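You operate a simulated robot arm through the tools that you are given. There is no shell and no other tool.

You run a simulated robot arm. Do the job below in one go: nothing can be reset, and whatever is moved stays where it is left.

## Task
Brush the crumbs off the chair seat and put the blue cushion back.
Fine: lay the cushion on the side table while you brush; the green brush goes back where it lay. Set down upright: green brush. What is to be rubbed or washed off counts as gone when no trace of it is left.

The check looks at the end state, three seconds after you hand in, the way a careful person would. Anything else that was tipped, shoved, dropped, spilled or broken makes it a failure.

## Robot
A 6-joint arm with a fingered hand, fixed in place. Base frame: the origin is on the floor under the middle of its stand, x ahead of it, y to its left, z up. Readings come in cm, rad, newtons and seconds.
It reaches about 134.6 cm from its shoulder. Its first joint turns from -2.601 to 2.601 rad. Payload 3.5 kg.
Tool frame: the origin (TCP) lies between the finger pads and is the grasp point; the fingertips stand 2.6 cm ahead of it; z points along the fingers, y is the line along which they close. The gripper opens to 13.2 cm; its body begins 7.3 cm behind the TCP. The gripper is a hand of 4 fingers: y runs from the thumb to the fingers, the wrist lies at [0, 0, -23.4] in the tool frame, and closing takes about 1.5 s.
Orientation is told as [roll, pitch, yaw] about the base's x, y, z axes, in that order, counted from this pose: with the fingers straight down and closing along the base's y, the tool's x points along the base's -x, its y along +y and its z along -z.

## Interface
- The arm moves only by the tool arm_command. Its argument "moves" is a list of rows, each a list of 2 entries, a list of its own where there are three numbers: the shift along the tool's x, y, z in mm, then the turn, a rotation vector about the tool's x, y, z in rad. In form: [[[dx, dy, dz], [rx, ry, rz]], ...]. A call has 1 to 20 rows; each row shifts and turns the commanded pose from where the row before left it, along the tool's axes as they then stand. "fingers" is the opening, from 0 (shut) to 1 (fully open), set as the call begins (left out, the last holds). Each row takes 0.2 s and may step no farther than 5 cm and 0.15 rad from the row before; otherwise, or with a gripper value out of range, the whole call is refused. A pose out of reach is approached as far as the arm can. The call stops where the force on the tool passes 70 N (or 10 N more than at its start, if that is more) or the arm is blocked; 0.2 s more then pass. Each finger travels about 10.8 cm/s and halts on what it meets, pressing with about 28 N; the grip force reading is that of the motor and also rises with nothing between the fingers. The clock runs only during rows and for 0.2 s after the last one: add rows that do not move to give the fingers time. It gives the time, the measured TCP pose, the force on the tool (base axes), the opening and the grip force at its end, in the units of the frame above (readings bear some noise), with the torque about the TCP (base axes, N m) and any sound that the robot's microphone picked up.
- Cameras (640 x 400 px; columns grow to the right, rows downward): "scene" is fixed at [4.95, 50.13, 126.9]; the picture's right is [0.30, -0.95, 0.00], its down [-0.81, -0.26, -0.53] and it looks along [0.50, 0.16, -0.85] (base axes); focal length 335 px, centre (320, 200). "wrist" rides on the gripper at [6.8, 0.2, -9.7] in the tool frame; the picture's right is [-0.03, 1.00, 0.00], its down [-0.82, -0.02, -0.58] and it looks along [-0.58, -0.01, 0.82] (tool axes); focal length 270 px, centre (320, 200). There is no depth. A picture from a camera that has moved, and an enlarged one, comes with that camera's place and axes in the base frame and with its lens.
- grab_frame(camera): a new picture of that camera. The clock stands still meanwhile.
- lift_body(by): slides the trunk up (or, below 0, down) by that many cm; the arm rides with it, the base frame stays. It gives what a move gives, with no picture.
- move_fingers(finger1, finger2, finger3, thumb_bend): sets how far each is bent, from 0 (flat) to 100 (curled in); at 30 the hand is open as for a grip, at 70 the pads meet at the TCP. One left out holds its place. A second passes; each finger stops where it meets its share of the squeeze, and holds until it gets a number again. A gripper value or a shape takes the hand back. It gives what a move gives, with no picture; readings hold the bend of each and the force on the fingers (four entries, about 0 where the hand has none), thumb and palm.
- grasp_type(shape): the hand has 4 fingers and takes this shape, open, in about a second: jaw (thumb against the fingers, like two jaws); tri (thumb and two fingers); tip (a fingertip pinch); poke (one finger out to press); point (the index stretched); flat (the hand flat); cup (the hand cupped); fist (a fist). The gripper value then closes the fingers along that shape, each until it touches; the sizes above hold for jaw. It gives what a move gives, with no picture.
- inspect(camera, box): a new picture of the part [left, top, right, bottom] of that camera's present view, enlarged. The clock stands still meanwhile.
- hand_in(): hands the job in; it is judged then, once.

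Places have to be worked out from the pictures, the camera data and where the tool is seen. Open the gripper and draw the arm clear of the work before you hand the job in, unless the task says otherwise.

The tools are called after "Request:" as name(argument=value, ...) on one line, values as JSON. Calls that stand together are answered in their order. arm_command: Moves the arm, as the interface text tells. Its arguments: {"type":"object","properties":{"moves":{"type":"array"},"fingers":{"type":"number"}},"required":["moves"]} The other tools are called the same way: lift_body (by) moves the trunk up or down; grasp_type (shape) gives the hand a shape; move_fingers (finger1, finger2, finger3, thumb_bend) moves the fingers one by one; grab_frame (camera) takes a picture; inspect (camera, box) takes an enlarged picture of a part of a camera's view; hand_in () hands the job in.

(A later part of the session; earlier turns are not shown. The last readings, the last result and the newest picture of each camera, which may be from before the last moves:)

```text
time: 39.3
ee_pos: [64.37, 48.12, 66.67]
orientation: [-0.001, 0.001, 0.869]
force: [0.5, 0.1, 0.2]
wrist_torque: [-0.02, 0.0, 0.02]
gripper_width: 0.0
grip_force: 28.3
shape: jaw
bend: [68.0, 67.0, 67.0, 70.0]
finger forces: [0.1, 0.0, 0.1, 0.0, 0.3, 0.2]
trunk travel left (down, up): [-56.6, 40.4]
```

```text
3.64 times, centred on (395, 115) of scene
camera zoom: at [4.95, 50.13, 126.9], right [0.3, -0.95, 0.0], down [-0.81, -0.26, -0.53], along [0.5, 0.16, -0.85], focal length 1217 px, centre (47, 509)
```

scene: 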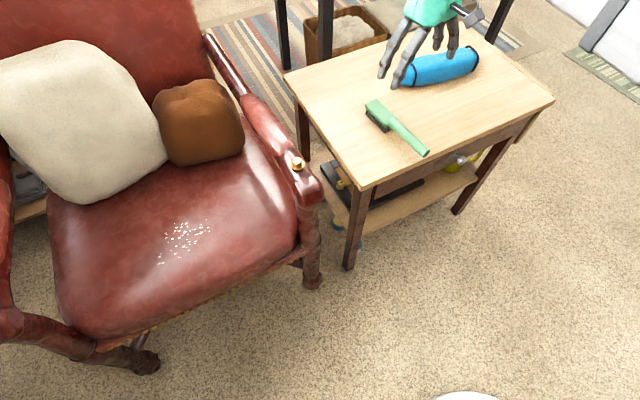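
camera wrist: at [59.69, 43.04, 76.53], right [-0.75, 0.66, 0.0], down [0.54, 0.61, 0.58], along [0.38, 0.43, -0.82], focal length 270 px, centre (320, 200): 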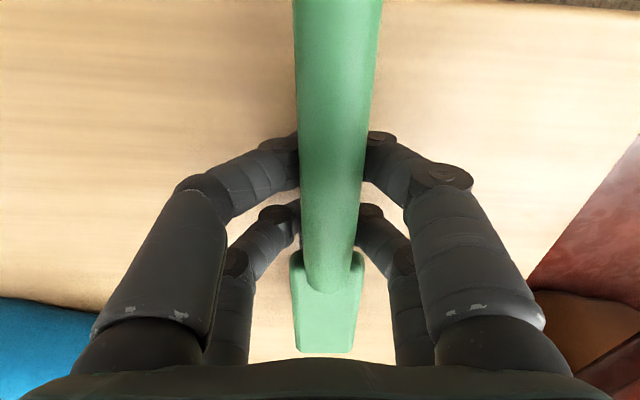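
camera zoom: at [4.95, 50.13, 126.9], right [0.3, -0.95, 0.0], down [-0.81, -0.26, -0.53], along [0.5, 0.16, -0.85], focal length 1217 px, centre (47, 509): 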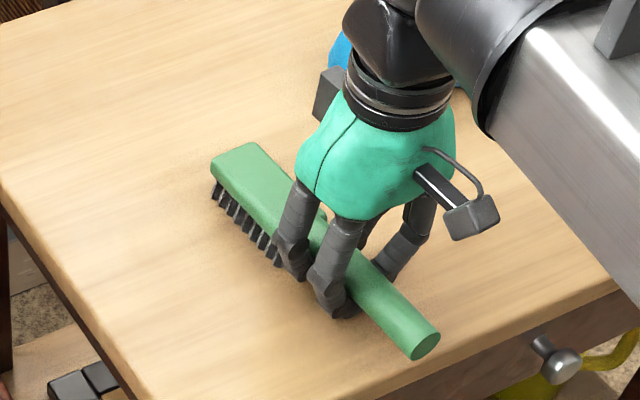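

The gripper shut to 0 with no finger force: the fingers met under the handle, so the handle sits higher than I judged (centre near z ≈ 68). I reopen to 0.4, rise 1.3 cm and check before closing again.

Request:
arm_command(moves=[[[0, 0, 0], [0, 0, 0]], [[0, 0, 0], [0, 0, 0]], [[0, 0, 0], [0, 0, 0]], [[0, 0, 0], [0, 0, 0]]], fingers=0.45)

Request:
lift_body(by=1.4)

Request:
grab_frame(camera="wrist")

Request:
inspect(camera="scene", box=[340, 60, 450, 170])

```text
time: 40.3
ee_pos: [64.31, 48.11, 66.89]
orientation: [-0.002, 0.001, 0.872]
force: [0.7, -0.3, -0.4]
wrist_torque: [0.0, -0.02, 0.01]
gripper_width: 5.88
grip_force: 0.1
shape: jaw
bend: [73.0, 73.0, 73.0, 70.0]
finger forces: [0.1, 0.0, 0.0, 0.1, 0.0, 0.2]
trunk travel left (down, up): [-56.6, 40.4]
```

```text
time: 40.9
ee_pos: [64.21, 48.15, 68.25]
orientation: [0.001, 0.001, 0.87]
force: [-0.1, 0.5, -0.1]
wrist_torque: [-0.01, -0.02, -0.03]
gripper_width: 5.9
grip_force: 0.0
shape: jaw
bend: [73.0, 73.0, 73.0, 70.0]
finger forces: [0.1, 0.0, 0.1, 0.1, 0.1, 0.0]
trunk travel left (down, up): [-58.0, 39.0]
```

```text
taken
camera wrist: at [59.69, 43.04, 77.94], right [-0.75, 0.66, 0.0], down [0.54, 0.61, 0.58], along [0.38, 0.43, -0.82], focal length 270 px, centre (320, 200)
```

wrist: 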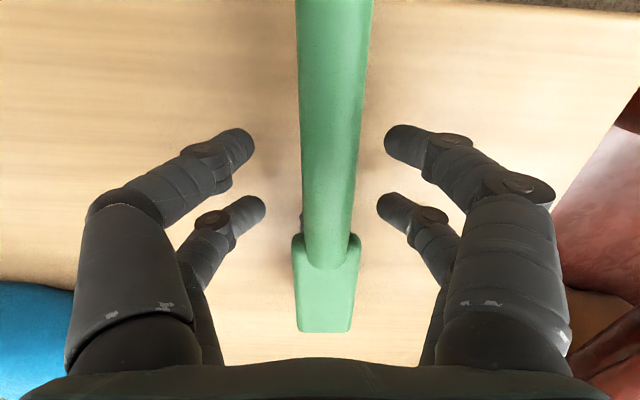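

```text
3.64 times, centred on (395, 115) of scene
camera zoom: at [4.95, 50.13, 126.9], right [0.3, -0.95, 0.0], down [-0.81, -0.26, -0.53], along [0.5, 0.16, -0.85], focal length 1217 px, centre (47, 509)
```

zoom: 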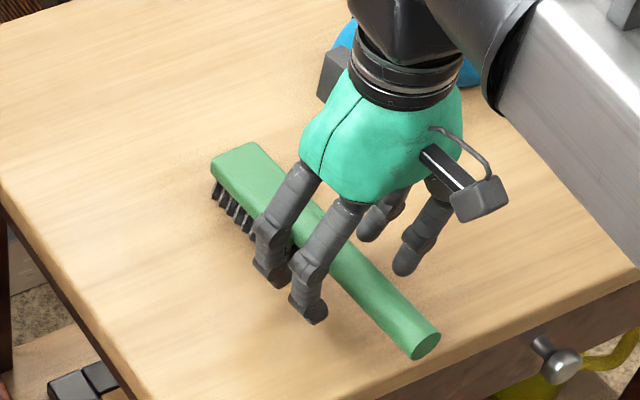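

The first closing nudged the handle end about 0.6 cm (a 2° turn); I will correct that when putting it back. I align the hand to its present axis (+4.4 mm in y, 0.032 rad) and close.

Request:
arm_command(moves=[[[0, 4.4, 0], [0, 0, 0]], [[0, 0, 0], [0, 0, 0.032]], [[0, 0, 0], [0, 0, 0]]])

Request:
arm_command(moves=[[[0, 0, 0], [0, 0, 0]], [[0, 0, 0], [0, 0, 0]], [[0, 0, 0], [0, 0, 0]], [[0, 0, 0], [0, 0, 0]], [[0, 0, 0], [0, 0, 0]], [[0, 0, 0], [0, 0, 0]]], fingers=0)

Request:
grab_frame(camera="wrist")

Request:
inspect(camera="scene", box=[340, 60, 450, 170])

```text
time: 41.7
ee_pos: [63.9, 48.39, 68.13]
orientation: [0.001, 0.0, 0.84]
force: [-0.5, -0.4, -0.1]
wrist_torque: [0.01, -0.01, 0.04]
gripper_width: 5.9
grip_force: 0.0
shape: jaw
bend: [73.0, 73.0, 73.0, 70.0]
finger forces: [0.1, 0.0, 0.0, 0.0, 0.0, 0.0]
trunk travel left (down, up): [-58.0, 39.0]
```

```text
time: 43.1
ee_pos: [63.89, 48.41, 68.12]
orientation: [0.0, -0.001, 0.84]
force: [-0.2, 0.9, -1.3]
wrist_torque: [0.01, -0.01, 0.0]
gripper_width: 0.23
grip_force: 27.8
shape: jaw
bend: [72.0, 72.0, 72.0, 72.0]
finger forces: [0.1, 0.0, 0.1, 0.0, 0.1, 0.0]
trunk travel left (down, up): [-58.0, 39.0]
```

```text
taken
camera wrist: at [59.18, 43.46, 77.93], right [-0.73, 0.69, 0.0], down [0.56, 0.59, 0.58], along [0.4, 0.42, -0.82], focal length 270 px, centre (320, 200)
```

wrist: 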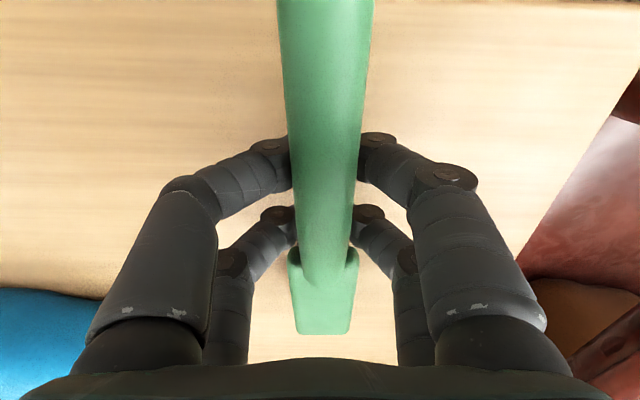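

```text
3.64 times, centred on (395, 115) of scene
camera zoom: at [4.95, 50.13, 126.9], right [0.3, -0.95, 0.0], down [-0.81, -0.26, -0.53], along [0.5, 0.16, -0.85], focal length 1217 px, centre (47, 509)
```

zoom: 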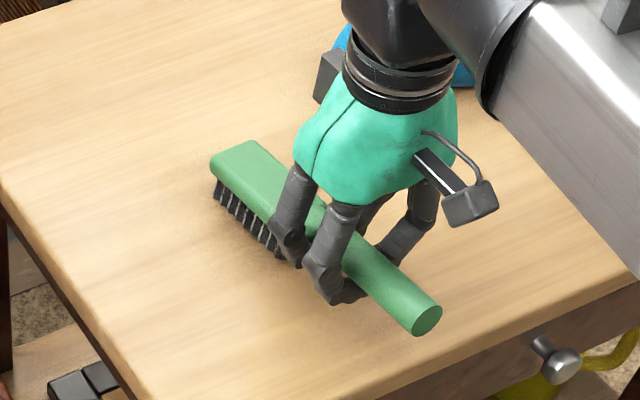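

The handle is riding on top of the closed fingertips (it got lifted a little), so the pads meet lower than the handle. I lower 1.5 cm to set it back down, open, and then go higher for a proper grip.

Request:
lift_body(by=-1.4)

Request:
arm_command(moves=[[[0, 0, 0], [0, 0, 0]], [[0, 0, 0], [0, 0, 0]], [[0, 0, 0], [0, 0, 0]], [[0, 0, 0], [0, 0, 0]]], fingers=0.45)

Request:
lift_body(by=2.9)

Request:
grab_frame(camera="wrist")

Request:
inspect(camera="scene", box=[340, 60, 450, 170])

```text
time: 43.7
ee_pos: [63.99, 48.43, 66.75]
orientation: [0.0, 0.0, 0.842]
force: [-1.0, -0.6, -0.3]
wrist_torque: [-0.02, -0.03, -0.04]
gripper_width: 0.24
grip_force: 28.1
shape: jaw
bend: [72.0, 72.0, 72.0, 72.0]
finger forces: [0.0, 0.0, 0.0, 0.0, 0.1, 0.1]
trunk travel left (down, up): [-56.6, 40.4]
```

```text
time: 44.7
ee_pos: [64.03, 48.3, 66.76]
orientation: [0.0, 0.001, 0.84]
force: [0.4, 1.3, 0.6]
wrist_torque: [0.01, 0.03, 0.03]
gripper_width: 5.88
grip_force: 0.1
shape: jaw
bend: [73.0, 73.0, 73.0, 70.0]
finger forces: [0.0, 0.1, 0.0, 0.1, 0.0, 0.1]
trunk travel left (down, up): [-56.6, 40.4]
```

```text
time: 45.5
ee_pos: [64.03, 48.49, 69.55]
orientation: [0.0, 0.001, 0.84]
force: [-0.5, -0.2, -0.4]
wrist_torque: [-0.02, 0.02, -0.01]
gripper_width: 5.9
grip_force: 0.1
shape: jaw
bend: [73.0, 73.0, 73.0, 70.0]
finger forces: [0.0, 0.0, 0.0, 0.0, 0.0, 0.0]
trunk travel left (down, up): [-59.5, 37.5]
```

```text
taken
camera wrist: at [59.18, 43.45, 79.44], right [-0.73, 0.69, 0.0], down [0.56, 0.59, 0.58], along [0.4, 0.42, -0.82], focal length 270 px, centre (320, 200)
```

wrist: 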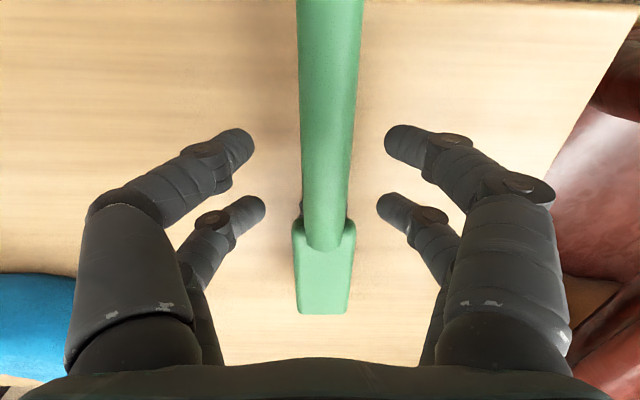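

```text
3.64 times, centred on (395, 115) of scene
camera zoom: at [4.95, 50.13, 126.9], right [0.3, -0.95, 0.0], down [-0.81, -0.26, -0.53], along [0.5, 0.16, -0.85], focal length 1217 px, centre (47, 509)
```

zoom: 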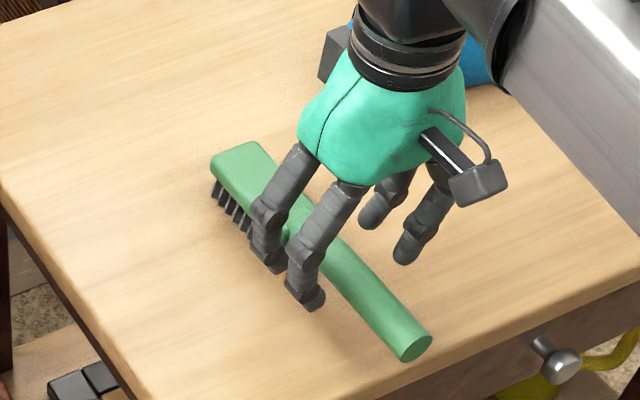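

The brush lies flat again. I re-centre on the handle (+3.8 mm, 0.027 rad) and close at this higher position.

Request:
arm_command(moves=[[[0, 3.8, 0], [0, 0, 0]], [[0, 0, 0], [0, 0, 0.027]], [[0, 0, 0], [0, 0, 0]]])

Request:
arm_command(moves=[[[0, 0, 0], [0, 0, 0]], [[0, 0, 0], [0, 0, 0]], [[0, 0, 0], [0, 0, 0]], [[0, 0, 0], [0, 0, 0]], [[0, 0, 0], [0, 0, 0]], [[0, 0, 0], [0, 0, 0]]], fingers=0)

Request:
grab_frame(camera="wrist")

Request:
inspect(camera="scene", box=[340, 60, 450, 170])

```text
time: 46.2
ee_pos: [63.67, 48.67, 69.6]
orientation: [0.0, 0.001, 0.812]
force: [0.1, 1.5, -0.3]
wrist_torque: [0.01, 0.02, 0.01]
gripper_width: 5.89
grip_force: 0.0
shape: jaw
bend: [73.0, 73.0, 73.0, 70.0]
finger forces: [0.1, 0.0, 0.1, 0.0, 0.1, 0.1]
trunk travel left (down, up): [-59.5, 37.5]
```

```text
time: 47.6
ee_pos: [63.63, 48.61, 69.58]
orientation: [0.0, -0.001, 0.811]
force: [0.9, 0.4, -0.6]
wrist_torque: [-0.03, 0.06, 0.04]
gripper_width: 1.73
grip_force: 27.7
shape: jaw
bend: [72.0, 73.0, 72.0, 70.0]
finger forces: [25.3, 25.0, 24.8, 0.0, 25.4, 0.0]
trunk travel left (down, up): [-59.5, 37.5]
```

```text
taken
camera wrist: at [58.77, 43.83, 79.43], right [-0.71, 0.71, 0.0], down [0.58, 0.58, 0.58], along [0.41, 0.41, -0.82], focal length 270 px, centre (320, 200)
```

wrist: 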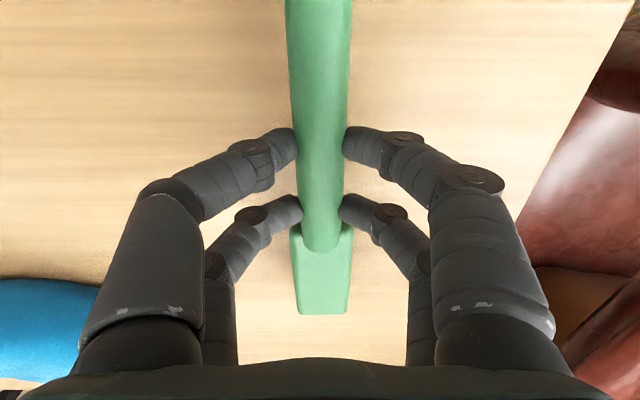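

```text
3.64 times, centred on (395, 115) of scene
camera zoom: at [4.95, 50.13, 126.9], right [0.3, -0.95, 0.0], down [-0.81, -0.26, -0.53], along [0.5, 0.16, -0.85], focal length 1217 px, centre (47, 509)
```

zoom: 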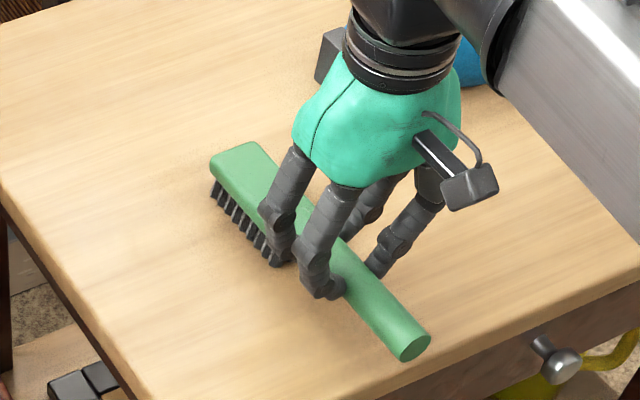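

The grip is now firm on the handle (1.73 cm, 25 N on each finger). I lift a little, then to travelling height, and check that the brush hangs level.

Request:
lift_body(by=3)

Request:
lift_body(by=13)

Request:
grab_frame(camera="wrist")

Request:
grab_frame(camera="scene")

```text
time: 48.4
ee_pos: [63.71, 48.71, 72.67]
orientation: [-0.001, 0.0, 0.812]
force: [0.0, 0.3, 0.0]
wrist_torque: [-0.06, 0.04, 0.04]
gripper_width: 1.7
grip_force: 28.2
shape: jaw
bend: [72.0, 73.0, 72.0, 70.0]
finger forces: [25.3, 25.0, 24.8, 0.0, 25.6, 0.0]
trunk travel left (down, up): [-62.5, 34.5]
```

```text
time: 50.0
ee_pos: [63.71, 48.68, 85.71]
orientation: [-0.002, -0.001, 0.812]
force: [-0.1, 0.1, -1.4]
wrist_torque: [-0.01, 0.06, -0.01]
gripper_width: 1.71
grip_force: 27.8
shape: jaw
bend: [72.0, 73.0, 72.0, 70.0]
finger forces: [25.3, 24.9, 24.8, 0.0, 25.5, 0.0]
trunk travel left (down, up): [-75.5, 21.5]
```

```text
taken
camera wrist: at [58.77, 43.83, 95.42], right [-0.71, 0.71, 0.0], down [0.58, 0.58, 0.58], along [0.41, 0.41, -0.82], focal length 270 px, centre (320, 200)
```

wrist: 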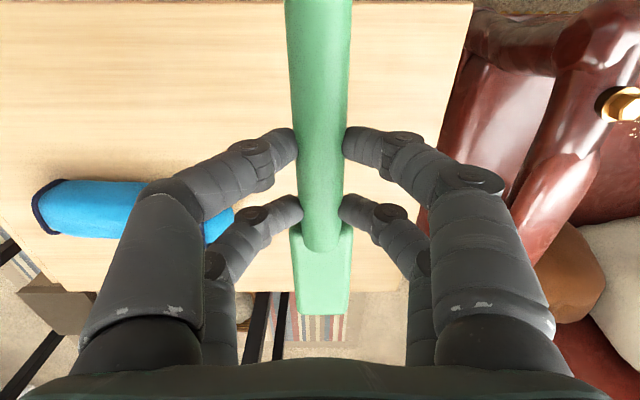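

```text
taken
```

scene: 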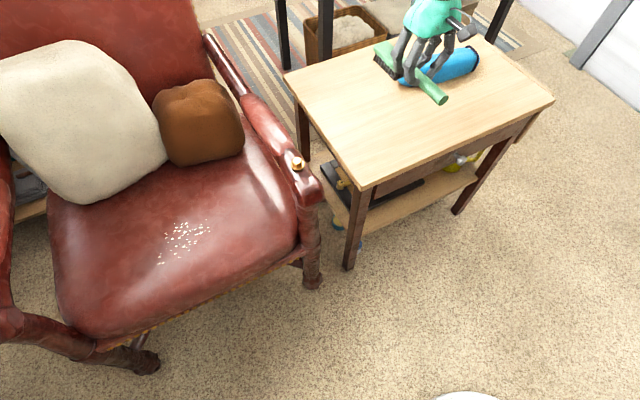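

The brush is held without slip. I turn the hand to yaw 2.2 above the table, so the head will point toward the chair's left with the hand on the open side.

Request:
arm_command(moves=[[[0, 0, 0], [0, 0, -0.1389]], [[0, 0, 0], [0, 0, -0.1389]], [[0, 0, 0], [0, 0, -0.1389]], [[0, 0, 0], [0, 0, -0.1389]], [[0, 0, 0], [0, 0, -0.1389]], [[0, 0, 0], [0, 0, -0.1389]], [[0, 0, 0], [0, 0, -0.1389]], [[0, 0, 0], [0, 0, -0.1389]], [[0, 0, 0], [0, 0, -0.1389]], [[0, 0, 0], [0, 0, -0.1389]], [[0, 0, 0], [0, 0, 0]]])

Request:
grab_frame(camera="wrist")

Request:
grab_frame(camera="scene")

```text
time: 52.4
ee_pos: [63.79, 48.65, 85.74]
orientation: [-0.001, 0.001, 2.132]
force: [-0.2, 0.1, -1.4]
wrist_torque: [-0.06, -0.03, 0.01]
gripper_width: 1.73
grip_force: 28.1
shape: jaw
bend: [72.0, 73.0, 72.0, 70.0]
finger forces: [25.4, 25.0, 24.8, 0.1, 25.6, 0.1]
out of reach, approached as far as the arm can: row 10
trunk travel left (down, up): [-75.5, 21.5]
```

```text
taken
camera wrist: at [67.1, 42.81, 95.43], right [-0.86, -0.51, 0.0], down [-0.42, 0.7, 0.58], along [-0.29, 0.5, -0.82], focal length 270 px, centre (320, 200)
```

wrist: 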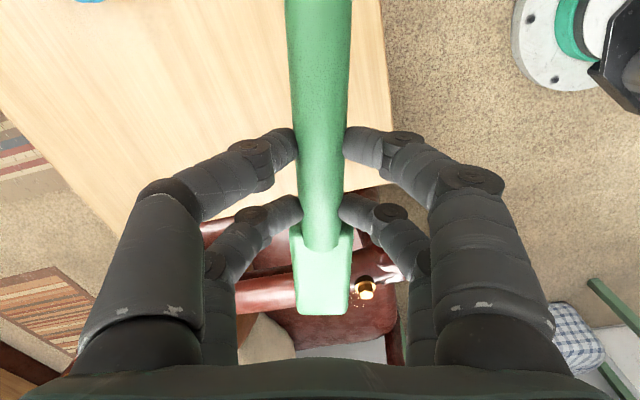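

```text
taken
```

scene: 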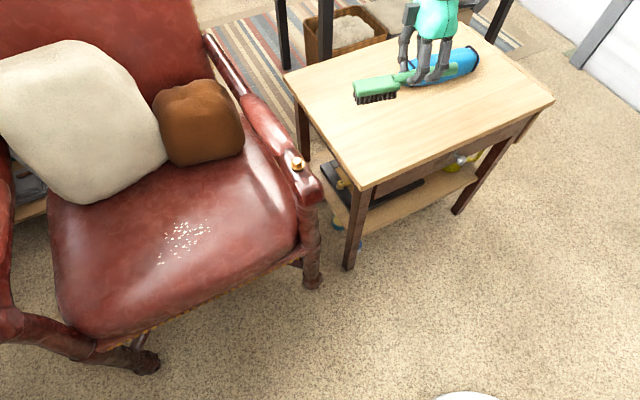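

The wrist limit stopped the turn at yaw 2.13, which suffices here. I carry the brush over the chair arm to above the seat at about (37.4, 94.4).

Request:
arm_command(moves=[[[-47.9, -1.7, 0], [0, 0, 0]], [[-47.9, -1.7, 0], [0, 0, 0]], [[-47.9, -1.7, 0], [0, 0, 0]], [[-47.9, -1.7, 0], [0, 0, 0]], [[-47.9, -1.7, 0], [0, 0, 0]], [[-47.9, -1.7, 0], [0, 0, 0]], [[-47.9, -1.7, 0], [0, 0, 0]], [[-47.9, -1.7, 0], [0, 0, 0]], [[-47.9, -1.7, 0], [0, 0, 0]], [[-47.9, -1.7, 0], [0, 0, 0]], [[-47.9, -1.7, 0], [0, 0, 0]], [[0, 0, 0], [0, 0, 0]]])

Request:
grab_frame(camera="wrist")

Request:
grab_frame(camera="scene")

```text
time: 55.0
ee_pos: [37.04, 94.31, 85.71]
orientation: [0.0, -0.001, 2.133]
force: [0.1, -0.5, -1.5]
wrist_torque: [-0.07, -0.04, 0.0]
gripper_width: 1.69
grip_force: 28.0
shape: jaw
bend: [72.0, 73.0, 72.0, 70.0]
finger forces: [25.3, 24.9, 24.8, 0.1, 25.5, 0.0]
trunk travel left (down, up): [-75.5, 21.5]
```

```text
taken
camera wrist: at [40.5, 88.49, 95.41], right [-0.86, -0.51, 0.0], down [-0.42, 0.7, 0.58], along [-0.29, 0.5, -0.82], focal length 270 px, centre (320, 200)
```

wrist: 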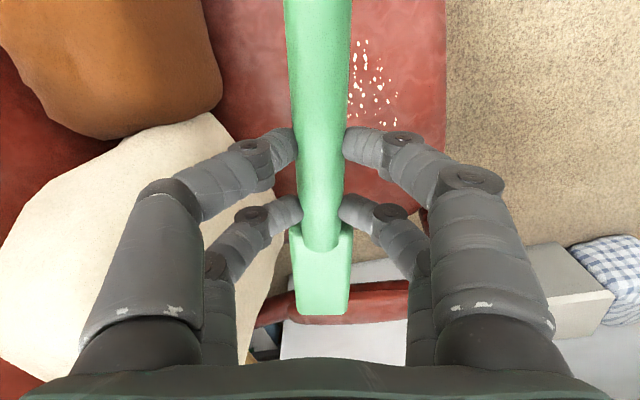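

```text
taken
```

scene: 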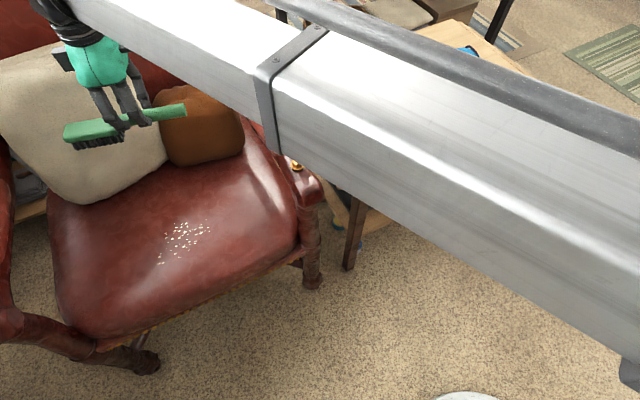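

The brush head hangs behind the crumbs, at the chair's back side of them. I lower the trunk by 26 cm, leaving about 3–4 cm above the seat, and look.

Request:
lift_body(by=-26)

Request:
grab_frame(camera="wrist")

Request:
inspect(camera="scene", box=[90, 150, 290, 290])

```text
time: 57.6
ee_pos: [37.13, 94.28, 59.58]
orientation: [-0.002, -0.001, 2.132]
force: [-0.8, 0.2, -1.2]
wrist_torque: [-0.08, -0.04, 0.0]
gripper_width: 1.69
grip_force: 28.0
shape: jaw
bend: [72.0, 73.0, 72.0, 70.0]
finger forces: [25.3, 25.0, 24.9, 0.0, 25.5, 0.0]
trunk travel left (down, up): [-49.5, 47.5]
```

```text
taken
camera wrist: at [40.56, 88.44, 69.43], right [-0.86, -0.51, 0.0], down [-0.42, 0.7, 0.58], along [-0.29, 0.5, -0.82], focal length 270 px, centre (320, 200)
```

wrist: 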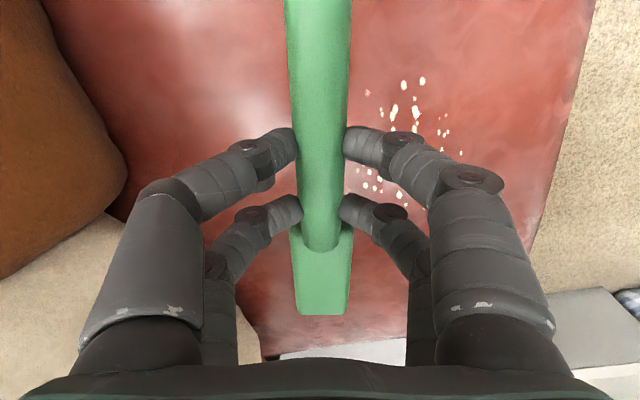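

```text
2.86 times, centred on (190, 220) of scene
camera zoom: at [4.95, 50.13, 126.9], right [0.3, -0.95, 0.0], down [-0.81, -0.26, -0.53], along [0.5, 0.16, -0.85], focal length 956 px, centre (691, 143)
```

zoom: 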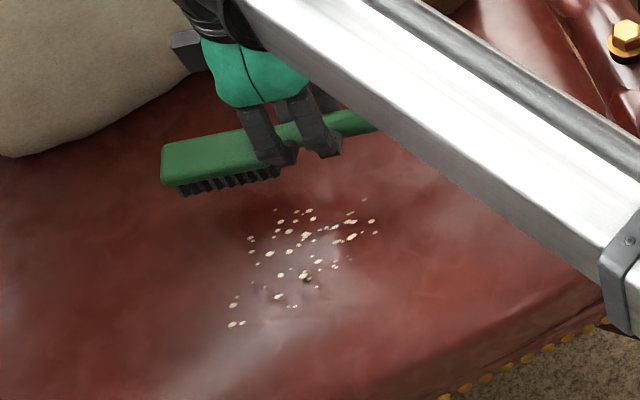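

Crumbs lie at tool x +3…-10, y +3…+12; the head covers x -4…-12.5. I lower in small steps just behind them until the bristles touch the seat.

Request:
lift_body(by=-2.5)

Request:
lift_body(by=-0.5)

Request:
lift_body(by=-0.5)

Request:
inspect(camera="scene", box=[90, 150, 290, 290])

```text
time: 58.4
ee_pos: [37.08, 94.35, 57.21]
orientation: [0.002, 0.001, 2.13]
force: [0.6, 0.1, -1.2]
wrist_torque: [-0.07, -0.02, 0.02]
gripper_width: 1.71
grip_force: 28.2
shape: jaw
bend: [72.0, 73.0, 72.0, 70.0]
finger forces: [25.3, 25.0, 24.9, 0.0, 25.6, 0.1]
trunk travel left (down, up): [-47.0, 50.0]
```

```text
time: 58.9
ee_pos: [37.23, 94.29, 56.8]
orientation: [0.001, 0.0, 2.13]
force: [-0.3, -0.1, -1.3]
wrist_torque: [-0.05, -0.01, 0.01]
gripper_width: 1.66
grip_force: 27.3
shape: jaw
bend: [72.0, 73.0, 72.0, 70.0]
finger forces: [25.2, 24.9, 24.8, 0.0, 25.5, 0.1]
trunk travel left (down, up): [-46.5, 50.5]
```

```text
time: 59.4
ee_pos: [37.15, 94.44, 56.22]
orientation: [-0.001, 0.0, 2.132]
force: [-0.4, -0.2, -1.5]
wrist_torque: [-0.06, -0.04, -0.01]
gripper_width: 1.69
grip_force: 28.6
shape: jaw
bend: [72.0, 73.0, 72.0, 70.0]
finger forces: [25.3, 24.9, 24.8, 0.0, 25.5, 0.0]
trunk travel left (down, up): [-46.0, 51.0]
```

```text
2.86 times, centred on (190, 220) of scene
camera zoom: at [4.95, 50.13, 126.9], right [0.3, -0.95, 0.0], down [-0.81, -0.26, -0.53], along [0.5, 0.16, -0.85], focal length 956 px, centre (691, 143)
```

zoom: 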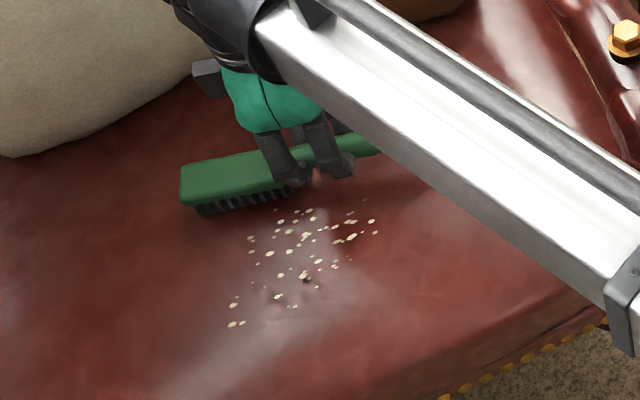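

No contact yet at z = 56.2. I continue in 0.4 cm steps.

Request:
lift_body(by=-0.4)

Request:
lift_body(by=-0.4)

Request:
inspect(camera="scene", box=[120, 170, 260, 270])

```text
time: 60.0
ee_pos: [37.16, 94.19, 55.75]
orientation: [0.0, 0.001, 2.129]
force: [0.6, 1.4, -0.9]
wrist_torque: [-0.06, -0.05, -0.01]
gripper_width: 1.71
grip_force: 27.8
shape: jaw
bend: [72.0, 73.0, 72.0, 70.0]
finger forces: [25.3, 25.0, 24.8, 0.0, 25.5, 0.1]
trunk travel left (down, up): [-45.6, 51.4]
```

```text
time: 60.5
ee_pos: [37.19, 94.34, 55.38]
orientation: [0.0, -0.001, 2.133]
force: [-0.8, -0.4, -0.8]
wrist_torque: [-0.05, -0.02, 0.01]
gripper_width: 1.68
grip_force: 28.3
shape: jaw
bend: [72.0, 73.0, 72.0, 70.0]
finger forces: [25.3, 24.8, 24.8, 0.1, 25.5, 0.0]
trunk travel left (down, up): [-45.2, 51.8]
```

```text
4.00 times, centred on (190, 220) of scene
camera zoom: at [4.95, 50.13, 126.9], right [0.3, -0.95, 0.0], down [-0.81, -0.26, -0.53], along [0.5, 0.16, -0.85], focal length 1339 px, centre (840, 120)
```

zoom: 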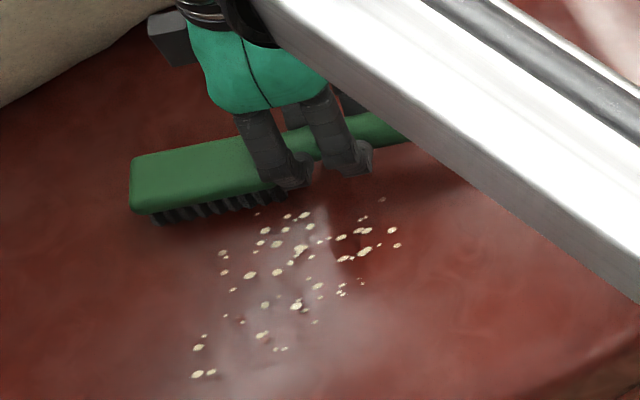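

Still free. I go on in 0.4 cm steps.

Request:
lift_body(by=-0.4)

Request:
lift_body(by=-0.4)

Request:
lift_body(by=-0.3)

Request:
inspect(camera="scene", box=[120, 170, 260, 270])

```text
time: 61.0
ee_pos: [37.12, 94.28, 55.07]
orientation: [-0.001, -0.001, 2.132]
force: [1.2, -1.3, 8.0]
wrist_torque: [0.14, 0.05, -0.02]
gripper_width: 1.74
grip_force: 27.8
shape: jaw
bend: [72.0, 73.0, 73.0, 70.0]
finger forces: [25.2, 27.4, 27.8, 0.0, 25.3, 0.0]
trunk travel left (down, up): [-44.8, 52.2]
```

```text
time: 61.6
ee_pos: [37.24, 94.21, 54.79]
orientation: [-0.001, 0.0, 2.13]
force: [5.3, -6.7, 22.1]
wrist_torque: [0.34, 0.14, 0.01]
gripper_width: 1.79
grip_force: 28.1
shape: jaw
bend: [72.0, 73.0, 73.0, 70.0]
finger forces: [25.0, 32.1, 32.5, 0.1, 26.0, 0.1]
trunk travel left (down, up): [-44.4, 52.6]
```

```text
time: 62.1
ee_pos: [37.07, 94.22, 54.49]
orientation: [-0.004, 0.0, 2.13]
force: [3.1, -4.7, 25.2]
wrist_torque: [0.56, 0.26, -0.03]
gripper_width: 1.84
grip_force: 27.8
shape: jaw
bend: [72.0, 74.0, 74.0, 70.0]
finger forces: [25.0, 33.7, 34.1, 0.0, 25.3, 0.0]
trunk travel left (down, up): [-44.1, 52.9]
```

```text
4.00 times, centred on (190, 220) of scene
camera zoom: at [4.95, 50.13, 126.9], right [0.3, -0.95, 0.0], down [-0.81, -0.26, -0.53], along [0.5, 0.16, -0.85], focal length 1339 px, centre (840, 120)
```

zoom: 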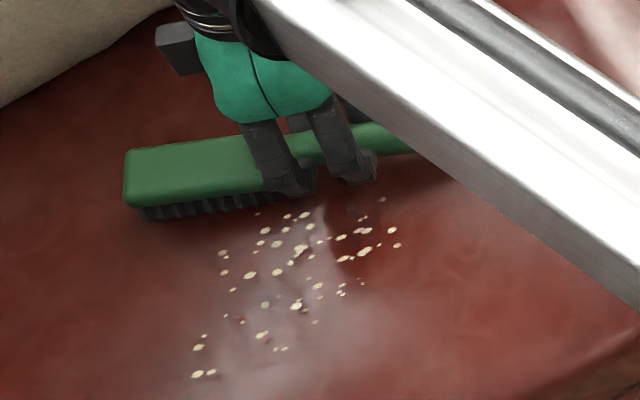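

Contact began near z = 55.1 and I've pressed to about 25 N, more than needed. I ease up 0.4 cm and check the reading.

Request:
lift_body(by=0.4)

Request:
grab_frame(camera="wrist")

```text
time: 62.6
ee_pos: [37.12, 94.29, 54.76]
orientation: [-0.001, -0.002, 2.133]
force: [-0.4, -1.0, 9.7]
wrist_torque: [0.27, 0.15, 0.01]
gripper_width: 1.83
grip_force: 28.1
shape: jaw
bend: [72.0, 74.0, 74.0, 70.0]
finger forces: [25.3, 30.8, 30.3, 0.0, 25.5, 0.0]
trunk travel left (down, up): [-44.5, 52.5]
```

```text
taken
camera wrist: at [40.48, 88.45, 64.5], right [-0.86, -0.51, 0.0], down [-0.42, 0.7, 0.58], along [-0.3, 0.5, -0.82], focal length 270 px, centre (320, 200)
```

wrist: 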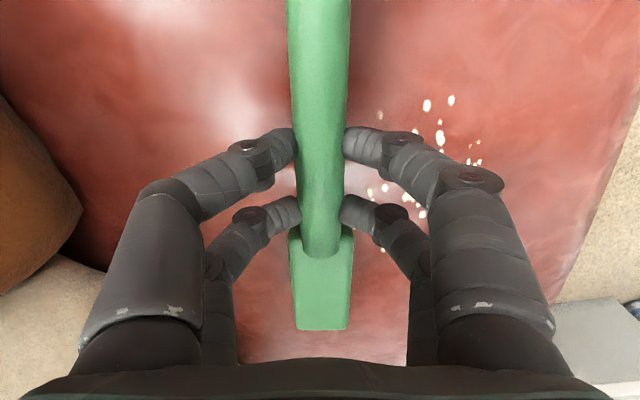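

The bristles press at about 10 N. I make the first stroke toward the chair's front: +12 cm along tool y, in small steps.

Request:
arm_command(moves=[[[0, 12, 0], [0, 0, 0]], [[0, 12, 0], [0, 0, 0]], [[0, 12, 0], [0, 0, 0]], [[0, 12, 0], [0, 0, 0]], [[0, 12, 0], [0, 0, 0]], [[0, 12, 0], [0, 0, 0]]])

Request:
inspect(camera="scene", box=[120, 170, 260, 270])

Request:
grab_frame(camera="wrist")

```text
time: 64.0
ee_pos: [31.11, 90.32, 54.71]
orientation: [0.0, -0.001, 2.132]
force: [4.1, 1.4, 9.7]
wrist_torque: [0.31, 0.07, -0.14]
gripper_width: 1.81
grip_force: 27.6
shape: jaw
bend: [72.0, 74.0, 74.0, 70.0]
finger forces: [25.2, 28.5, 31.8, 0.1, 25.7, 0.0]
trunk travel left (down, up): [-44.5, 52.5]
```

```text
4.00 times, centred on (190, 220) of scene
camera zoom: at [4.95, 50.13, 126.9], right [0.3, -0.95, 0.0], down [-0.81, -0.26, -0.53], along [0.5, 0.16, -0.85], focal length 1339 px, centre (840, 120)
```

zoom: 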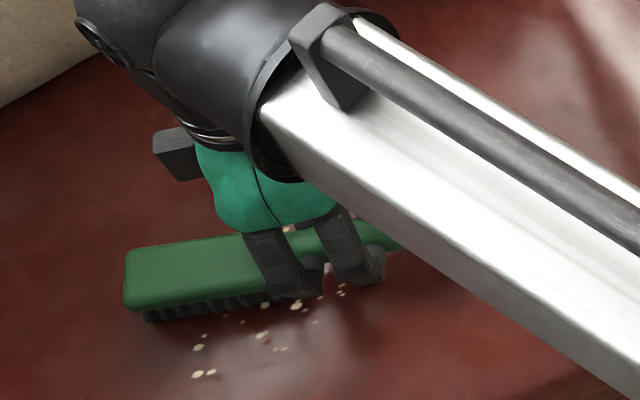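

```text
taken
camera wrist: at [34.42, 84.51, 64.51], right [-0.86, -0.51, 0.0], down [-0.42, 0.7, 0.58], along [-0.29, 0.5, -0.82], focal length 270 px, centre (320, 200)
```

wrist: 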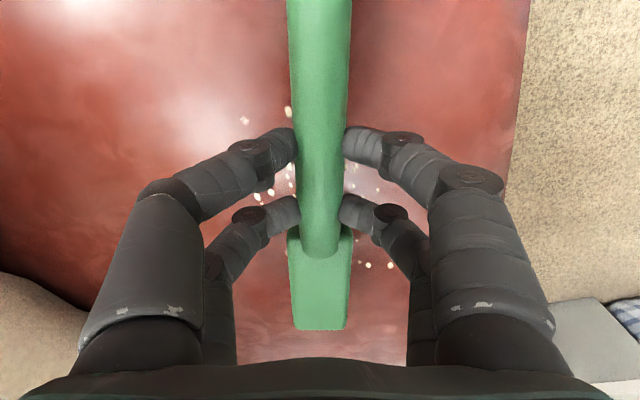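

The force stays near 10 N and the surface behind the head looks clean. I continue the stroke 8 cm further to pass the last crumbs on this side.

Request:
arm_command(moves=[[[0, 12, 0], [0, 0, 0]], [[0, 12, 0], [0, 0, 0]], [[0, 12, 0], [0, 0, 0]], [[0, 12, 0], [0, 0, 0]], [[0, 12, 0], [0, 0, 0]], [[0, 12, 0], [0, 0, 0]], [[0, 12, 0], [0, 0, 0]]])

Request:
inspect(camera="scene", box=[100, 180, 280, 300])

Request:
grab_frame(camera="wrist")

```text
time: 65.6
ee_pos: [23.86, 85.91, 54.68]
orientation: [0.0, 0.001, 2.131]
force: [4.4, 0.9, 10.2]
wrist_torque: [0.32, 0.06, -0.15]
gripper_width: 1.82
grip_force: 28.0
shape: jaw
bend: [72.0, 74.0, 74.0, 70.0]
finger forces: [25.2, 28.4, 31.8, 0.1, 25.6, 0.1]
trunk travel left (down, up): [-44.5, 52.5]
```

```text
3.33 times, centred on (190, 240) of scene
camera zoom: at [4.95, 50.13, 126.9], right [0.3, -0.95, 0.0], down [-0.81, -0.26, -0.53], along [0.5, 0.16, -0.85], focal length 1116 px, centre (753, 67)
```

zoom: 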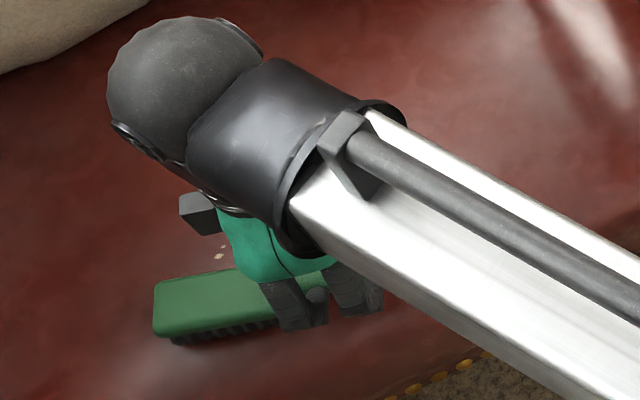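

```text
taken
camera wrist: at [27.26, 80.05, 64.5], right [-0.86, -0.51, 0.0], down [-0.42, 0.7, 0.58], along [-0.29, 0.5, -0.82], focal length 270 px, centre (320, 200)
```

wrist: 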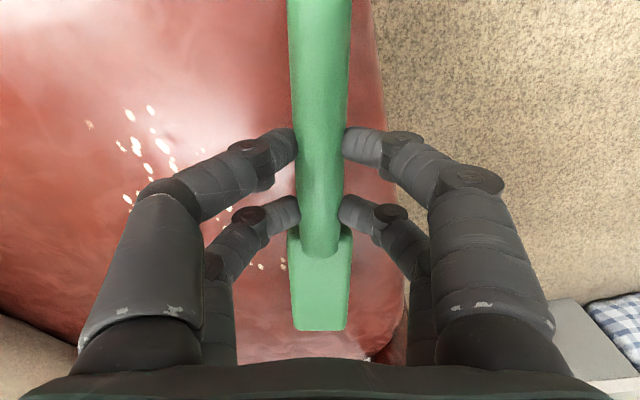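

Some crumbs under the outer end of the head were passed over: the brush has tilted about 0.09 rad in the grip, lifting its outer end. I raise slightly and pitch the hand about tool y by +0.09 to level the bristles.

Request:
lift_body(by=2)

Request:
arm_command(moves=[[[0, 0, 0], [0, 0.045, 0]], [[0, 0, 0], [0, 0.045, 0]], [[0, 0, 0], [0, 0, 0]]])

Request:
grab_frame(camera="wrist")

Request:
inspect(camera="scene", box=[100, 180, 280, 300])

```text
time: 66.3
ee_pos: [23.93, 85.96, 56.77]
orientation: [0.0, 0.0, 2.132]
force: [-0.1, 0.6, -0.6]
wrist_torque: [-0.06, -0.04, 0.01]
gripper_width: 1.8
grip_force: 28.5
shape: jaw
bend: [72.0, 73.0, 73.0, 70.0]
finger forces: [25.7, 26.1, 25.9, 0.0, 26.0, 0.1]
trunk travel left (down, up): [-46.5, 50.5]
```

```text
time: 67.1
ee_pos: [23.92, 85.84, 56.73]
orientation: [0.001, 0.09, 2.131]
force: [-0.1, 0.3, -1.6]
wrist_torque: [-0.08, -0.06, -0.02]
gripper_width: 1.8
grip_force: 27.8
shape: jaw
bend: [72.0, 73.0, 73.0, 70.0]
finger forces: [25.8, 26.0, 25.8, 0.0, 26.0, 0.1]
trunk travel left (down, up): [-46.5, 50.5]
```

```text
taken
camera wrist: at [26.79, 80.86, 67.11], right [-0.86, -0.51, 0.0], down [-0.44, 0.74, 0.5], along [-0.25, 0.43, -0.87], focal length 270 px, centre (320, 200)
```

wrist: 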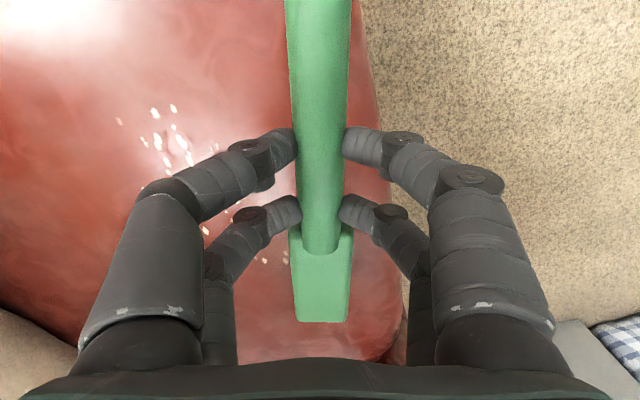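

```text
3.33 times, centred on (190, 240) of scene
camera zoom: at [4.95, 50.13, 126.9], right [0.3, -0.95, 0.0], down [-0.81, -0.26, -0.53], along [0.5, 0.16, -0.85], focal length 1116 px, centre (753, 67)
```

zoom: 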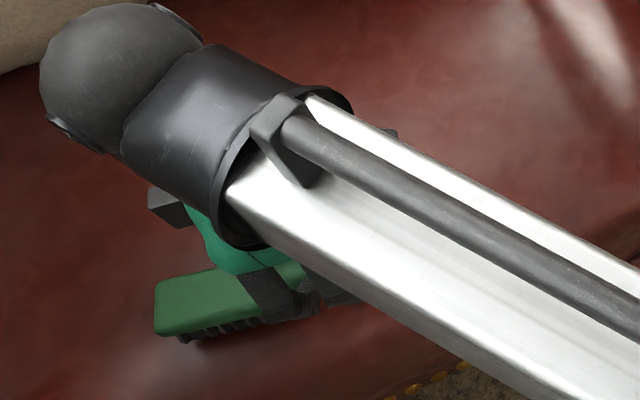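

The brush head now points slightly down at its outer end, which pressing will flatten. I lower onto the seat again and check the force.

Request:
lift_body(by=-1.4)

Request:
lift_body(by=-0.3)

```text
time: 67.7
ee_pos: [23.82, 85.99, 55.31]
orientation: [-0.001, 0.088, 2.132]
force: [1.0, -0.8, 0.9]
wrist_torque: [0.21, 0.14, -0.02]
gripper_width: 1.81
grip_force: 28.4
shape: jaw
bend: [72.0, 73.0, 73.0, 70.0]
finger forces: [25.0, 26.7, 26.8, 0.0, 25.1, 0.0]
trunk travel left (down, up): [-45.1, 51.9]
```

```text
time: 68.2
ee_pos: [23.87, 85.94, 55.14]
orientation: [0.0, 0.091, 2.13]
force: [1.1, -1.1, 4.3]
wrist_torque: [0.4, 0.22, -0.04]
gripper_width: 1.81
grip_force: 28.0
shape: jaw
bend: [72.0, 74.0, 74.0, 70.0]
finger forces: [24.5, 27.9, 28.1, 0.0, 24.6, 0.0]
trunk travel left (down, up): [-44.8, 52.2]
```

About 6 N at the head. I lower 0.2 cm more and stroke back (-y) over the same lane to catch what was missed.

Request:
lift_body(by=-0.2)

Request:
arm_command(moves=[[[0, -12, 0], [0, 0, 0]], [[0, -12, 0], [0, 0, 0]], [[0, -12, 0], [0, 0, 0]], [[0, -12, 0], [0, 0, 0]], [[0, -12, 0], [0, 0, 0]], [[0, -12, 0], [0, 0, 0]]])

Request:
grab_frame(camera="wrist")

Request:
inspect(camera="scene", box=[100, 180, 280, 300])

```text
time: 68.7
ee_pos: [23.96, 85.83, 54.98]
orientation: [0.0, 0.088, 2.131]
force: [1.2, -0.2, 16.4]
wrist_torque: [0.37, 0.22, -0.01]
gripper_width: 1.81
grip_force: 27.8
shape: jaw
bend: [72.0, 74.0, 74.0, 70.0]
finger forces: [24.9, 29.7, 30.2, 0.0, 25.5, 0.0]
trunk travel left (down, up): [-44.6, 52.4]
```

```text
time: 70.1
ee_pos: [29.9, 89.81, 54.96]
orientation: [-0.002, 0.089, 2.129]
force: [-4.1, -2.7, 13.1]
wrist_torque: [0.32, 0.35, 0.16]
gripper_width: 1.81
grip_force: 28.3
shape: jaw
bend: [72.0, 74.0, 74.0, 70.0]
finger forces: [25.2, 32.8, 27.7, 0.1, 25.3, 0.0]
trunk travel left (down, up): [-44.6, 52.4]
```

```text
taken
camera wrist: at [32.85, 84.67, 65.33], right [-0.86, -0.51, 0.0], down [-0.44, 0.74, 0.5], along [-0.25, 0.43, -0.86], focal length 270 px, centre (320, 200)
```

wrist: 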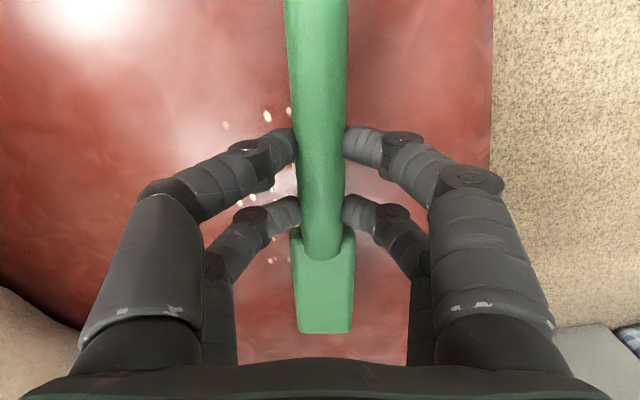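

```text
3.33 times, centred on (190, 240) of scene
camera zoom: at [4.95, 50.13, 126.9], right [0.3, -0.95, 0.0], down [-0.81, -0.26, -0.53], along [0.5, 0.16, -0.85], focal length 1116 px, centre (753, 67)
```

zoom: 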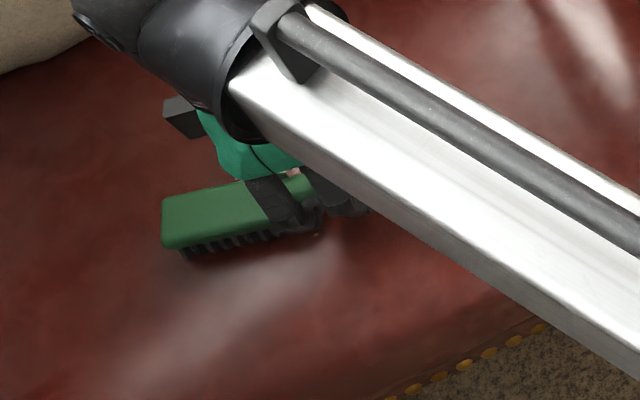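

The front part of this lane is clean now. I continue the backward stroke another 9.6 cm over the remaining crumbs in the lane.

Request:
arm_command(moves=[[[0, -12, 0], [0, 0, 0]], [[0, -12, 0], [0, 0, 0]], [[0, -12, 0], [0, 0, 0]], [[0, -12, 0], [0, 0, 0]], [[0, -12, 0], [0, 0, 0]], [[0, -12, 0], [0, 0, 0]], [[0, -12, 0], [0, 0, 0]], [[0, -12, 0], [0, 0, 0]]])

Request:
lift_body(by=2)

Request:
grab_frame(camera="wrist")

Request:
inspect(camera="scene", box=[100, 180, 280, 300])

```text
time: 71.9
ee_pos: [38.09, 94.85, 55.09]
orientation: [-0.001, 0.088, 2.131]
force: [-3.8, -2.9, 12.7]
wrist_torque: [0.28, 0.33, 0.2]
gripper_width: 1.82
grip_force: 28.0
shape: jaw
bend: [72.0, 74.0, 74.0, 70.0]
finger forces: [25.4, 32.6, 27.6, 0.1, 25.4, 0.0]
trunk travel left (down, up): [-44.6, 52.4]
```

```text
time: 72.6
ee_pos: [38.14, 94.87, 56.86]
orientation: [0.0, 0.09, 2.131]
force: [0.5, -0.3, -1.1]
wrist_torque: [-0.06, -0.05, -0.01]
gripper_width: 1.81
grip_force: 28.2
shape: jaw
bend: [72.0, 73.0, 73.0, 70.0]
finger forces: [25.9, 26.2, 25.8, 0.0, 26.2, 0.1]
trunk travel left (down, up): [-46.6, 50.4]
```

```text
taken
camera wrist: at [41.06, 89.8, 67.19], right [-0.86, -0.51, 0.0], down [-0.44, 0.74, 0.5], along [-0.25, 0.43, -0.87], focal length 270 px, centre (320, 200)
```

wrist: 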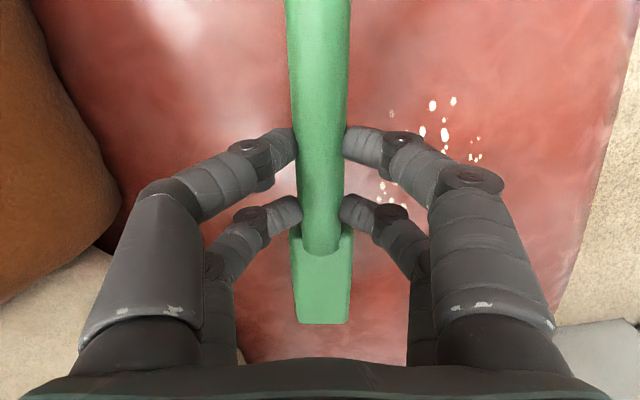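

```text
3.33 times, centred on (190, 240) of scene
camera zoom: at [4.95, 50.13, 126.9], right [0.3, -0.95, 0.0], down [-0.81, -0.26, -0.53], along [0.5, 0.16, -0.85], focal length 1116 px, centre (753, 67)
```

zoom: 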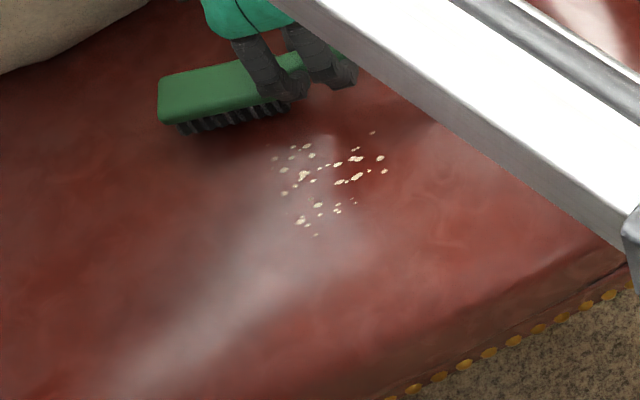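

The left lane is clean; the rest lies about x 28–35, y 88–96. I shift the brush 5.5 cm toward the table side for the next lane.

Request:
arm_command(moves=[[[27.4, 0, 2.5], [0, 0, 0]], [[27.4, 0, 2.5], [0, 0, 0]], [[0, 0, 0], [0, 0, 0]]])

Request:
lift_body(by=-1.6)

Request:
lift_body(by=-0.3)

Request:
grab_frame(camera="wrist")

```text
time: 73.4
ee_pos: [40.89, 90.2, 56.96]
orientation: [0.0, 0.09, 2.13]
force: [0.3, -0.5, -1.2]
wrist_torque: [-0.09, -0.06, -0.01]
gripper_width: 1.81
grip_force: 27.8
shape: jaw
bend: [72.0, 73.0, 73.0, 70.0]
finger forces: [26.0, 26.1, 25.9, 0.0, 26.1, 0.0]
trunk travel left (down, up): [-46.6, 50.4]
```

```text
time: 74.0
ee_pos: [40.98, 90.19, 55.23]
orientation: [0.0, 0.089, 2.13]
force: [0.7, -0.3, 1.5]
wrist_torque: [0.19, 0.11, -0.03]
gripper_width: 1.81
grip_force: 28.4
shape: jaw
bend: [72.0, 74.0, 74.0, 70.0]
finger forces: [25.3, 26.7, 26.7, 0.0, 25.4, 0.1]
trunk travel left (down, up): [-45.0, 52.0]
```

```text
time: 74.6
ee_pos: [40.92, 90.05, 55.02]
orientation: [-0.003, 0.089, 2.132]
force: [1.0, -0.3, 9.0]
wrist_torque: [0.32, 0.15, -0.03]
gripper_width: 1.8
grip_force: 27.8
shape: jaw
bend: [72.0, 74.0, 74.0, 70.0]
finger forces: [25.1, 27.8, 28.1, 0.0, 25.5, 0.0]
trunk travel left (down, up): [-44.7, 52.3]
```

```text
taken
camera wrist: at [43.87, 85.02, 65.4], right [-0.86, -0.51, 0.0], down [-0.44, 0.74, 0.5], along [-0.25, 0.43, -0.86], focal length 270 px, centre (320, 200)
```

wrist: 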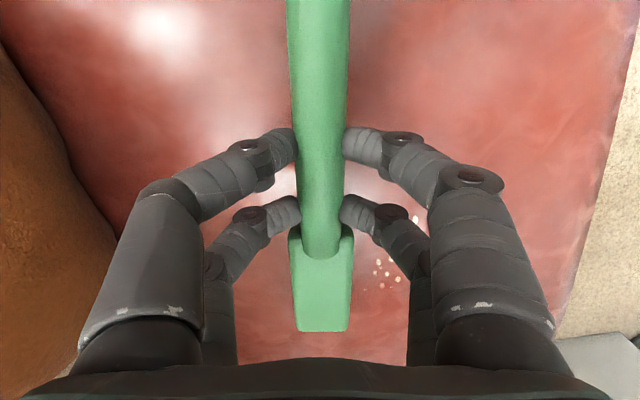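

About 10 N of contact, crumbs just ahead of the head. I stroke forward 17 cm in this lane.

Request:
arm_command(moves=[[[0, 12, 0], [0, 0, 0]], [[0, 12, 0], [0, 0, 0]], [[0, 12, 0], [0, 0, 0]], [[0, 12, 0], [0, 0, 0]], [[0, 12, 0], [0, 0, 0]], [[0, 12, 0], [0, 0, 0]], [[0, 12, 0], [0, 0, 0]], [[0, 12, 0], [0, 0, 0]], [[0, 12, 0], [0, 0, 0]], [[0, 12, 0], [0, 0, 0]], [[0, 12, 0], [0, 0, 0]], [[0, 12, 0], [0, 0, 0]], [[0, 12, 0], [0, 0, 0]], [[0, 12, 0], [0, 0, 0]]])

Request:
grab_frame(camera="wrist")

Request:
grab_frame(camera="scene")

```text
time: 77.6
ee_pos: [26.76, 81.24, 55.1]
orientation: [0.0, 0.089, 2.131]
force: [3.7, 1.9, 12.0]
wrist_torque: [0.35, 0.06, -0.11]
gripper_width: 1.82
grip_force: 28.6
shape: jaw
bend: [72.0, 74.0, 74.0, 70.0]
finger forces: [25.2, 27.1, 30.9, 0.0, 25.8, 0.0]
trunk travel left (down, up): [-44.7, 52.3]
```

```text
taken
camera wrist: at [29.61, 76.08, 65.37], right [-0.86, -0.51, 0.0], down [-0.44, 0.74, 0.5], along [-0.25, 0.43, -0.86], focal length 270 px, centre (320, 200)
```

wrist: 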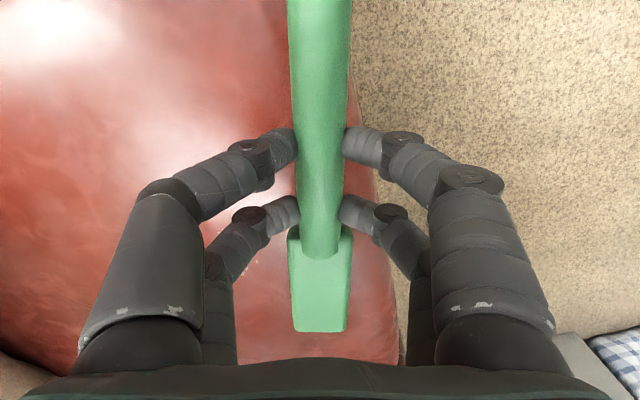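

```text
taken
```

scene: 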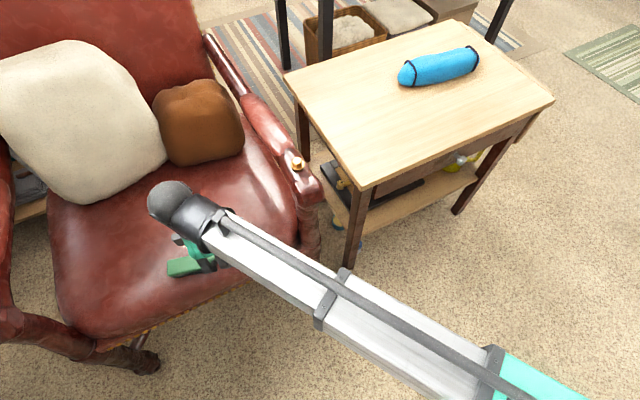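

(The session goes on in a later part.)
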